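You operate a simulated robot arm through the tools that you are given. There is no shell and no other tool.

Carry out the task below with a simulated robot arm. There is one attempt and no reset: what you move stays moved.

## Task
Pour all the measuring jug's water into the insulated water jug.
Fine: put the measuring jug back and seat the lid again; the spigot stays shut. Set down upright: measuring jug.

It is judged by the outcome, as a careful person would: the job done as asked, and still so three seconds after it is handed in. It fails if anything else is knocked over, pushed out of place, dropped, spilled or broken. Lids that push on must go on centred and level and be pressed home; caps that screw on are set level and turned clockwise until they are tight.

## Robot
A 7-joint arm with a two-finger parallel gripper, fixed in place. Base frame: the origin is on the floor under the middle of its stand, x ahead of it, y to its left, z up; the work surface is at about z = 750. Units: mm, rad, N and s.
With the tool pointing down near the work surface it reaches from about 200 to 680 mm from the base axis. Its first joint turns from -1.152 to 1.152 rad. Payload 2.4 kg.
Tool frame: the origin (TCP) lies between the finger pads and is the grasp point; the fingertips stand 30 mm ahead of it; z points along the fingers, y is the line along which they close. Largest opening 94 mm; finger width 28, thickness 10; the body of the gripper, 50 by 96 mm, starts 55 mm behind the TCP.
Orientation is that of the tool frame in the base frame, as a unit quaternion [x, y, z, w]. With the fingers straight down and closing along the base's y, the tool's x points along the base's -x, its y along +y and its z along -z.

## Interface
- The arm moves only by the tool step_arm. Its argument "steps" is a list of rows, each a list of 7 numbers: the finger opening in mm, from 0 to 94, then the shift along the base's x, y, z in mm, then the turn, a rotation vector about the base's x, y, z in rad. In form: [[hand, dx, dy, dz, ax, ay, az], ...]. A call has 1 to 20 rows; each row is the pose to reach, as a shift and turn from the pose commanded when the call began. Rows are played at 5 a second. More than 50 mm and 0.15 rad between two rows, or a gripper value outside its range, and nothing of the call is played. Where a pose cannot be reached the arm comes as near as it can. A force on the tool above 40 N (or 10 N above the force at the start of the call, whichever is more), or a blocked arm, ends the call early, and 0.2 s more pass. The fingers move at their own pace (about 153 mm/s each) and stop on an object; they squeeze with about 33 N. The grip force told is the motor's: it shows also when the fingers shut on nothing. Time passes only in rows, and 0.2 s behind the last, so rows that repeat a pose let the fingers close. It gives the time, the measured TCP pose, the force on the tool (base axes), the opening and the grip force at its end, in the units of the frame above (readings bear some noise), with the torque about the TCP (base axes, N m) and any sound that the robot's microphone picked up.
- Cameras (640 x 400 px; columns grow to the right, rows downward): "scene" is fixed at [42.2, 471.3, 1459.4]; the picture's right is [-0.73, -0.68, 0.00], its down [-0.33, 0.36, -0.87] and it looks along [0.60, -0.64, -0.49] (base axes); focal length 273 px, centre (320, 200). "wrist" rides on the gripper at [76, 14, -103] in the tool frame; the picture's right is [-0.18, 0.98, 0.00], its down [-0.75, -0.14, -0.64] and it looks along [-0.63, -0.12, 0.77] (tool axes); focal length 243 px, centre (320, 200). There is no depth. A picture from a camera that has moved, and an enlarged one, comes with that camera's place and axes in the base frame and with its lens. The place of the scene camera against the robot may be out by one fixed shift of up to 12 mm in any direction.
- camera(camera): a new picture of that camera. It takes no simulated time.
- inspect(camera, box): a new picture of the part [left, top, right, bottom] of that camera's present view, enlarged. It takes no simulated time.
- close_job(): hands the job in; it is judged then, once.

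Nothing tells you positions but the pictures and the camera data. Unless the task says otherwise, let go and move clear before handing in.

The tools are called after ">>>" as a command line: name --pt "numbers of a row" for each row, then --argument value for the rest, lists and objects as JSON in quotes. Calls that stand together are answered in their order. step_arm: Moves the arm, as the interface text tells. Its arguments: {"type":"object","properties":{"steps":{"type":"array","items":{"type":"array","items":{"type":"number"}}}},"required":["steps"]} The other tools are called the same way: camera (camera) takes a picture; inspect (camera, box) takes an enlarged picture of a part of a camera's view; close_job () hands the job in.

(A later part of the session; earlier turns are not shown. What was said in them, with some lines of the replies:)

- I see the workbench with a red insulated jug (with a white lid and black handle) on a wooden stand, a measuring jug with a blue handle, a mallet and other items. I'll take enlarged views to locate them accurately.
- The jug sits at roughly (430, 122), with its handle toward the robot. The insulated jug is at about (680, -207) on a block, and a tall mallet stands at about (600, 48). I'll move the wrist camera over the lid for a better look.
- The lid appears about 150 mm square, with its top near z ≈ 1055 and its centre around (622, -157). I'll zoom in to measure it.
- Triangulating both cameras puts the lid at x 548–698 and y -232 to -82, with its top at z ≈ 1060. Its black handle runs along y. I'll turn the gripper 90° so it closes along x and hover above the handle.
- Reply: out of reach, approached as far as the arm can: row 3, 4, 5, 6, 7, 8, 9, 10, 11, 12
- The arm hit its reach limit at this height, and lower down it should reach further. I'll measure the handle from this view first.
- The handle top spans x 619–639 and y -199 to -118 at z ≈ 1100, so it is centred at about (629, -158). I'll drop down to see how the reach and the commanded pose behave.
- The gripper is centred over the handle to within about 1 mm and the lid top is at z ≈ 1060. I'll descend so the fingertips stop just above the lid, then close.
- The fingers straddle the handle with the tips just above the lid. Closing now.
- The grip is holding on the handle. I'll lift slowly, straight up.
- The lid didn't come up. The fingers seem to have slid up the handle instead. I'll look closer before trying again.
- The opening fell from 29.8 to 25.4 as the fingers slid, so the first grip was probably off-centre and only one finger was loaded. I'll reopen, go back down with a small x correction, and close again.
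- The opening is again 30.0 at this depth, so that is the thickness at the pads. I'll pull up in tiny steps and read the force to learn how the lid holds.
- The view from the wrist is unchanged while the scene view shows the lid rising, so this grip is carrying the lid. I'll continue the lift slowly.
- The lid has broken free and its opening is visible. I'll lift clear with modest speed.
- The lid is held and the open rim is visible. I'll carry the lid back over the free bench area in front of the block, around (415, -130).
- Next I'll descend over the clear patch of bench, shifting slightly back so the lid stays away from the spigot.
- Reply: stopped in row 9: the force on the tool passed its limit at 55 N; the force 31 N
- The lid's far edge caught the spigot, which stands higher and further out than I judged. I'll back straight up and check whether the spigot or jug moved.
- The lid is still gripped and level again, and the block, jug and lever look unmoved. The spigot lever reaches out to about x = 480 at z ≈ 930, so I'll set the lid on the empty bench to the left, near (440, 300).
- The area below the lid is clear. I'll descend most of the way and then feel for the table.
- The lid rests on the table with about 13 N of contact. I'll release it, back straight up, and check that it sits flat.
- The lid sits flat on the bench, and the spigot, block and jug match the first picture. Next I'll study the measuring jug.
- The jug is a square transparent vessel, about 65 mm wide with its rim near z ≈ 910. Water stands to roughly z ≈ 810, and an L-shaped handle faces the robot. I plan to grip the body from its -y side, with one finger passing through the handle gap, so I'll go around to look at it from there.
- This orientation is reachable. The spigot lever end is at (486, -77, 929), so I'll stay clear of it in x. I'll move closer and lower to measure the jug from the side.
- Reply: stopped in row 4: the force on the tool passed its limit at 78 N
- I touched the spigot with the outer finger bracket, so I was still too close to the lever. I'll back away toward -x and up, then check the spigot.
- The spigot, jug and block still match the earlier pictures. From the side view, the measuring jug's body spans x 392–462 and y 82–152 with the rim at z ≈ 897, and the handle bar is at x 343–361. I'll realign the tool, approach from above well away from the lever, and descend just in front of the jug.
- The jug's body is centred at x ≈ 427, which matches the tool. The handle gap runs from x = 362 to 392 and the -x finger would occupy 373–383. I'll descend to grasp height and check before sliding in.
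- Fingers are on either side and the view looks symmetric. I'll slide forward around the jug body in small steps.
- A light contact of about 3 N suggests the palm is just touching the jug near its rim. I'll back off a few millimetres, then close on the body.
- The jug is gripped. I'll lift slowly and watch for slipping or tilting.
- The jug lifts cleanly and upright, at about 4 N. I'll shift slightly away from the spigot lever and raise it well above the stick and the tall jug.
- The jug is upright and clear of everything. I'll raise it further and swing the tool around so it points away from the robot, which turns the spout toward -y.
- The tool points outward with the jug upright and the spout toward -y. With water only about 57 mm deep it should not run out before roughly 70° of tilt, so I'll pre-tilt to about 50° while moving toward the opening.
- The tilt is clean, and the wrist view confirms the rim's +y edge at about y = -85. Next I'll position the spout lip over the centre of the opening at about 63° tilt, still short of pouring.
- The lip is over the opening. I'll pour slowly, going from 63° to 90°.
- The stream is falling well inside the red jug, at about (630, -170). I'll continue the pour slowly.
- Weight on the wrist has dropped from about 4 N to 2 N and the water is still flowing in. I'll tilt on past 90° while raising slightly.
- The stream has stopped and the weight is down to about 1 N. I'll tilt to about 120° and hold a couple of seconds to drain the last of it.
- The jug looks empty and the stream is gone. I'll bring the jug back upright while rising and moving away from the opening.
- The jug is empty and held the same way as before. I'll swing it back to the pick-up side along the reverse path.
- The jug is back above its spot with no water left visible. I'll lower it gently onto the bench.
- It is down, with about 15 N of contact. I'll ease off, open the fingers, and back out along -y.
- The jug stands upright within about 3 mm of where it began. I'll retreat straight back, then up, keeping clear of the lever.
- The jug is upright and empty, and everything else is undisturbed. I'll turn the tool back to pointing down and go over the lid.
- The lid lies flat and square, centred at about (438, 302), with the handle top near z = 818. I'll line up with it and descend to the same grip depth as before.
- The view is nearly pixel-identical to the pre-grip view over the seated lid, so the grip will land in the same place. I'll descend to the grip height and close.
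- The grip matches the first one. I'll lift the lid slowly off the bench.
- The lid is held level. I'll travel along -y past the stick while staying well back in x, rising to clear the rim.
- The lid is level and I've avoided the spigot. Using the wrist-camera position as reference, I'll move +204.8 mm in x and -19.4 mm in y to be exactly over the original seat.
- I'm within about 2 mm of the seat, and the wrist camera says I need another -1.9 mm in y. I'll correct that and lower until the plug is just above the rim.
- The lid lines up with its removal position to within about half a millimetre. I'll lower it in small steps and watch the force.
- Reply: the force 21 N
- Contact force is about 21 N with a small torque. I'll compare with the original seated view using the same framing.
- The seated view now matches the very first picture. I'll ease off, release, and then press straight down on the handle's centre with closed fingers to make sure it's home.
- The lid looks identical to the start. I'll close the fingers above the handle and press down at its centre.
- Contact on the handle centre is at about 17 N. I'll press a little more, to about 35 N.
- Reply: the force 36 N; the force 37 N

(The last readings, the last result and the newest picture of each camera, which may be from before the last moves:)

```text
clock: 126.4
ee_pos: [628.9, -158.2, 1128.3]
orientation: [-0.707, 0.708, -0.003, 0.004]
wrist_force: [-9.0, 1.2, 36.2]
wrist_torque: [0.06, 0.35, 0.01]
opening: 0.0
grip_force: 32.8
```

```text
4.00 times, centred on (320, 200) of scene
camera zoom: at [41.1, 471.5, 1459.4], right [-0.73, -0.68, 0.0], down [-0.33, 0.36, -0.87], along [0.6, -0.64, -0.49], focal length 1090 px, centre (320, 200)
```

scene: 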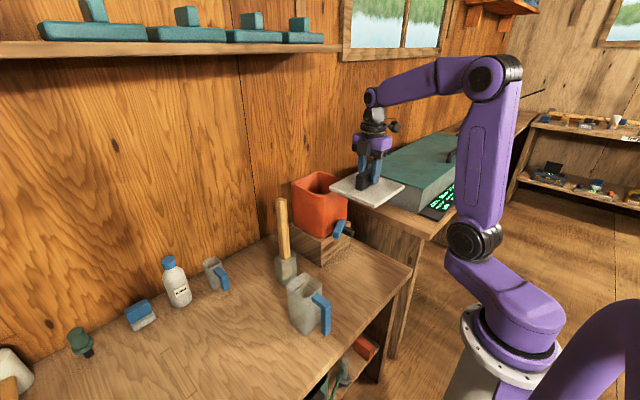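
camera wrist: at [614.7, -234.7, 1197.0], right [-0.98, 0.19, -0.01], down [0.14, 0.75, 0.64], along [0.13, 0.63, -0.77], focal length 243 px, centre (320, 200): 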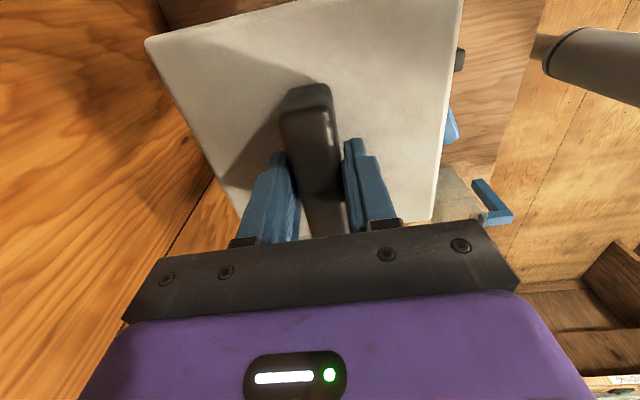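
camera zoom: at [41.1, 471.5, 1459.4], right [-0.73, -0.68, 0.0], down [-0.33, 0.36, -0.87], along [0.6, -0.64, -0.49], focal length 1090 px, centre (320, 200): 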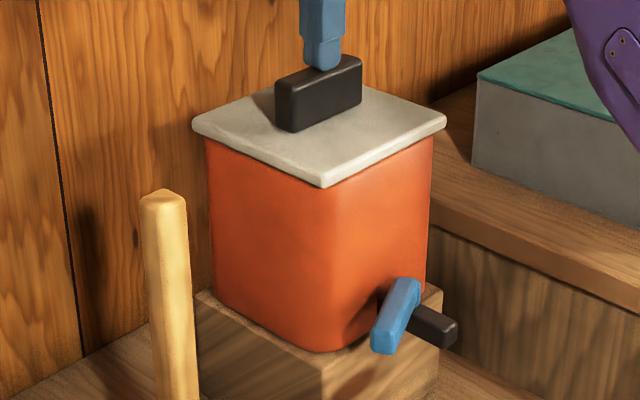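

It is solid under about 36 N, so the lid is home. I'll rise straight up and withdraw well clear.

>>> step_arm --pt "0 0 0 2 0 0 0" --pt "0 0 0 8 0 0 0" --pt "0 0 0 20 0 0 0" --pt "0 -10 0 35 0 0 0" --pt "0 -30 0 50 0 0 0" --pt "0 -60 5 65 0 0 0" --pt "0 -95 10 80 0 0 0" --pt "0 -130 20 95 0 0 0" --pt "0 -165 30 110 0 0 0" --pt "0 -200 40 120 0 0 0" --pt "0 -220 50 130 0 0 0" --pt "20 -220 50 130 0 0 0" --pt "20 -220 50 130 0 0 0"

>>> camera --camera "scene"

>>> inspect --camera "scene" --box '[270, 150, 370, 250]'

>>> inspect --camera "scene" --box '[240, 210, 380, 350]'

>>> camera --camera "wrist"

```text
clock: 129.2
ee_pos: [408.2, -105.6, 1253.7]
orientation: [-0.706, 0.708, 0.0, 0.001]
wrist_force: [-0.5, -0.4, -0.1]
wrist_torque: [0.0, -0.01, 0.0]
opening: 20.1
grip_force: 0.0
```

```text
taken
```

scene: 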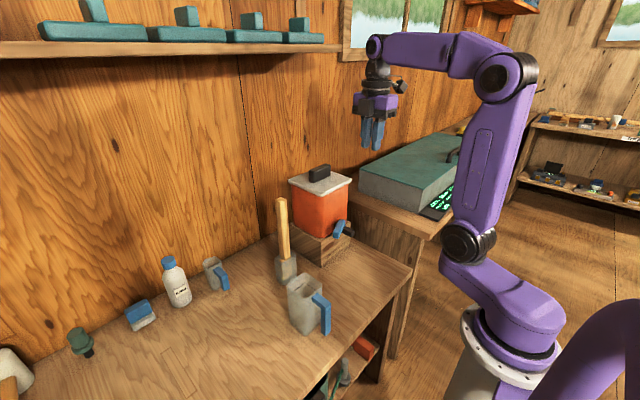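

```text
4.00 times, centred on (320, 200) of scene
camera zoom: at [42.1, 471.3, 1459.4], right [-0.73, -0.68, 0.0], down [-0.33, 0.36, -0.87], along [0.6, -0.64, -0.49], focal length 1090 px, centre (320, 200)
```

zoom: 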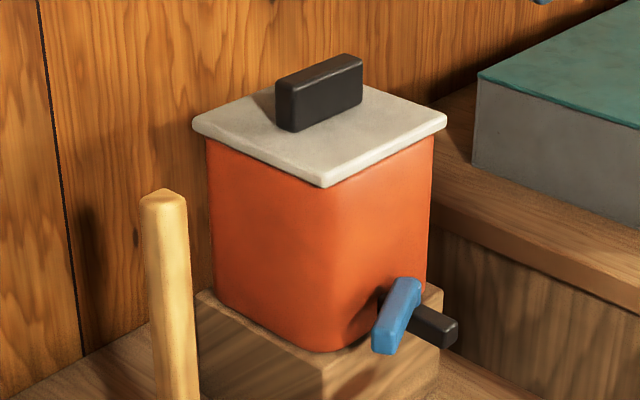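

```text
2.86 times, centred on (310, 280) of scene
camera zoom: at [42.1, 471.3, 1459.4], right [-0.73, -0.68, 0.0], down [-0.33, 0.36, -0.87], along [0.6, -0.64, -0.49], focal length 779 px, centre (349, -29)
```

zoom: 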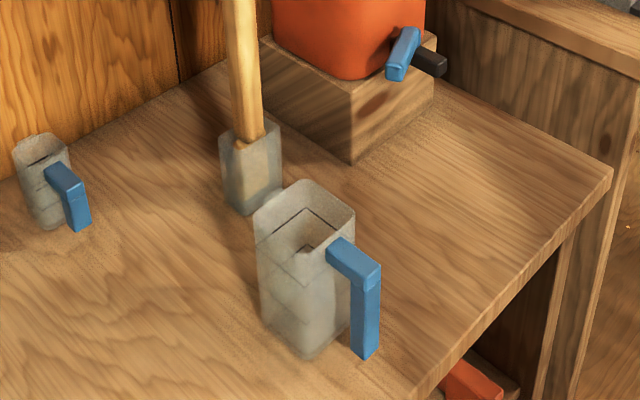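

```text
taken
camera wrist: at [393.1, -183.2, 1355.9], right [-0.98, 0.19, 0.0], down [0.14, 0.75, 0.64], along [0.12, 0.63, -0.77], focal length 243 px, centre (320, 200)
```

wrist: 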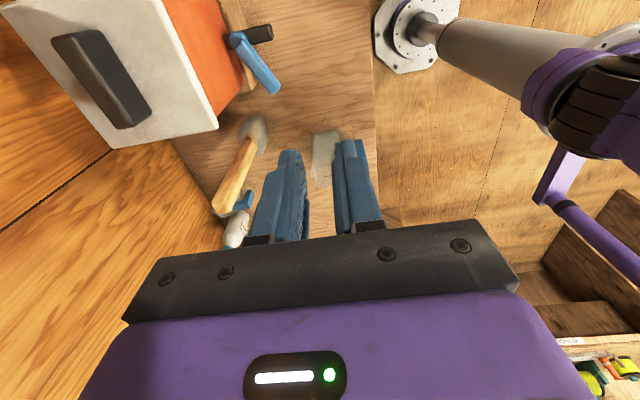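

>>> inspect --camera "scene" --box '[270, 255, 350, 345]'

>>> step_arm --pt "20 -10 20 0 0 0 -0.145" --pt "20 -20 40 0 0 0 -0.29" --pt "20 -30 60 0 0 0 -0.435" --pt "20 -40 85 0 0 0 -0.58" --pt "20 -50 110 0 0 0 -0.725" --pt "20 -60 135 0 0 0 -0.87" --pt "20 -70 160 0 0 0 -1.015" --pt "20 -80 185 0 0 0 -1.16" --pt "20 -90 205 0 0 0 -1.305" --pt "20 -90 220 0 0 0 -1.45" --pt "20 -90 225 0 0 0 -1.5708" --pt "20 -90 225 0 0 0 -1.5708"

>>> camera --camera "wrist"

>>> inspect --camera "wrist" --box '[260, 60, 420, 200]'

```text
4.44 times, centred on (310, 300) of scene
camera zoom: at [42.1, 471.3, 1459.4], right [-0.73, -0.68, 0.0], down [-0.33, 0.36, -0.87], along [0.6, -0.64, -0.49], focal length 1212 px, centre (364, -244)
```

zoom: 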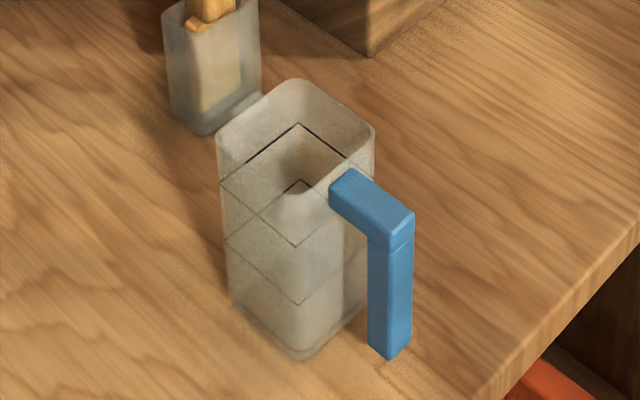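

```text
clock: 131.8
ee_pos: [319.0, 118.1, 1254.2]
orientation: [0.002, 1.0, -0.001, 0.001]
wrist_force: [0.5, -0.6, 0.3]
wrist_torque: [0.02, -0.02, 0.01]
opening: 20.0
grip_force: 0.0
```

```text
taken
camera wrist: at [243.6, 132.3, 1356.7], right [0.19, 0.98, 0.0], down [0.75, -0.14, 0.64], along [0.63, -0.12, -0.77], focal length 243 px, centre (320, 200)
```

wrist: 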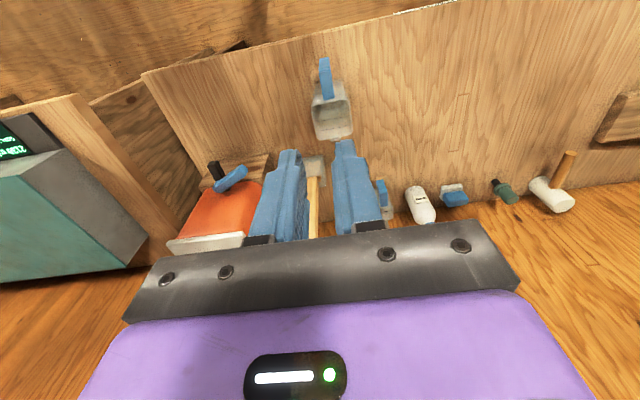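

```text
2.86 times, centred on (340, 130) of wrist
camera zoom: at [243.6, 132.3, 1356.7], right [0.19, 0.98, 0.0], down [0.75, -0.14, 0.64], along [0.63, -0.12, -0.77], focal length 693 px, centre (263, 400)
```

zoom: 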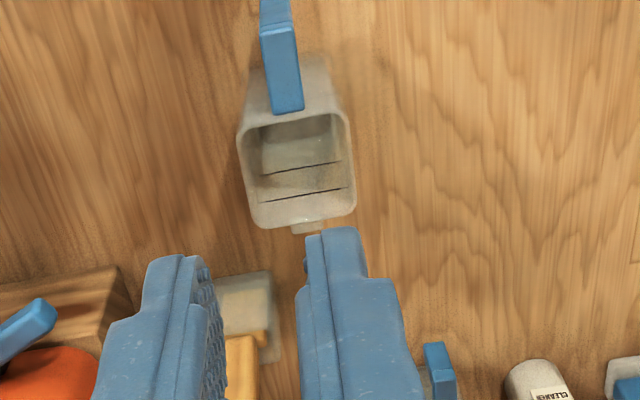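

The measuring jug is empty and stands upright in its place. The lid is seated as at the start, the spigot is shut, and nothing is spilled or knocked over. The arm is clear, so I'm handing the job in.

>>> close_job

```text
The job is handed in.
```

The water from the measuring jug is now in the insulated jug. I saw no water left in the measuring jug and none spilled.

- **Measuring jug:** it stands upright and empty, about 3–4 mm from where it started.
- **Lid:** it is back on centred and level, matching the first picture. I pressed it down on the handle with about 36 N and it did not move further.
- **Spigot:** it is still shut. I bumped it twice: once with the lid, and once with the open gripper, which peaked at about 78 N. The pictures afterwards show the lever, the insulated jug and its block unmoved.
- **Everything else:** nothing else was touched. The gripper was empty and clear of everything when I handed in.
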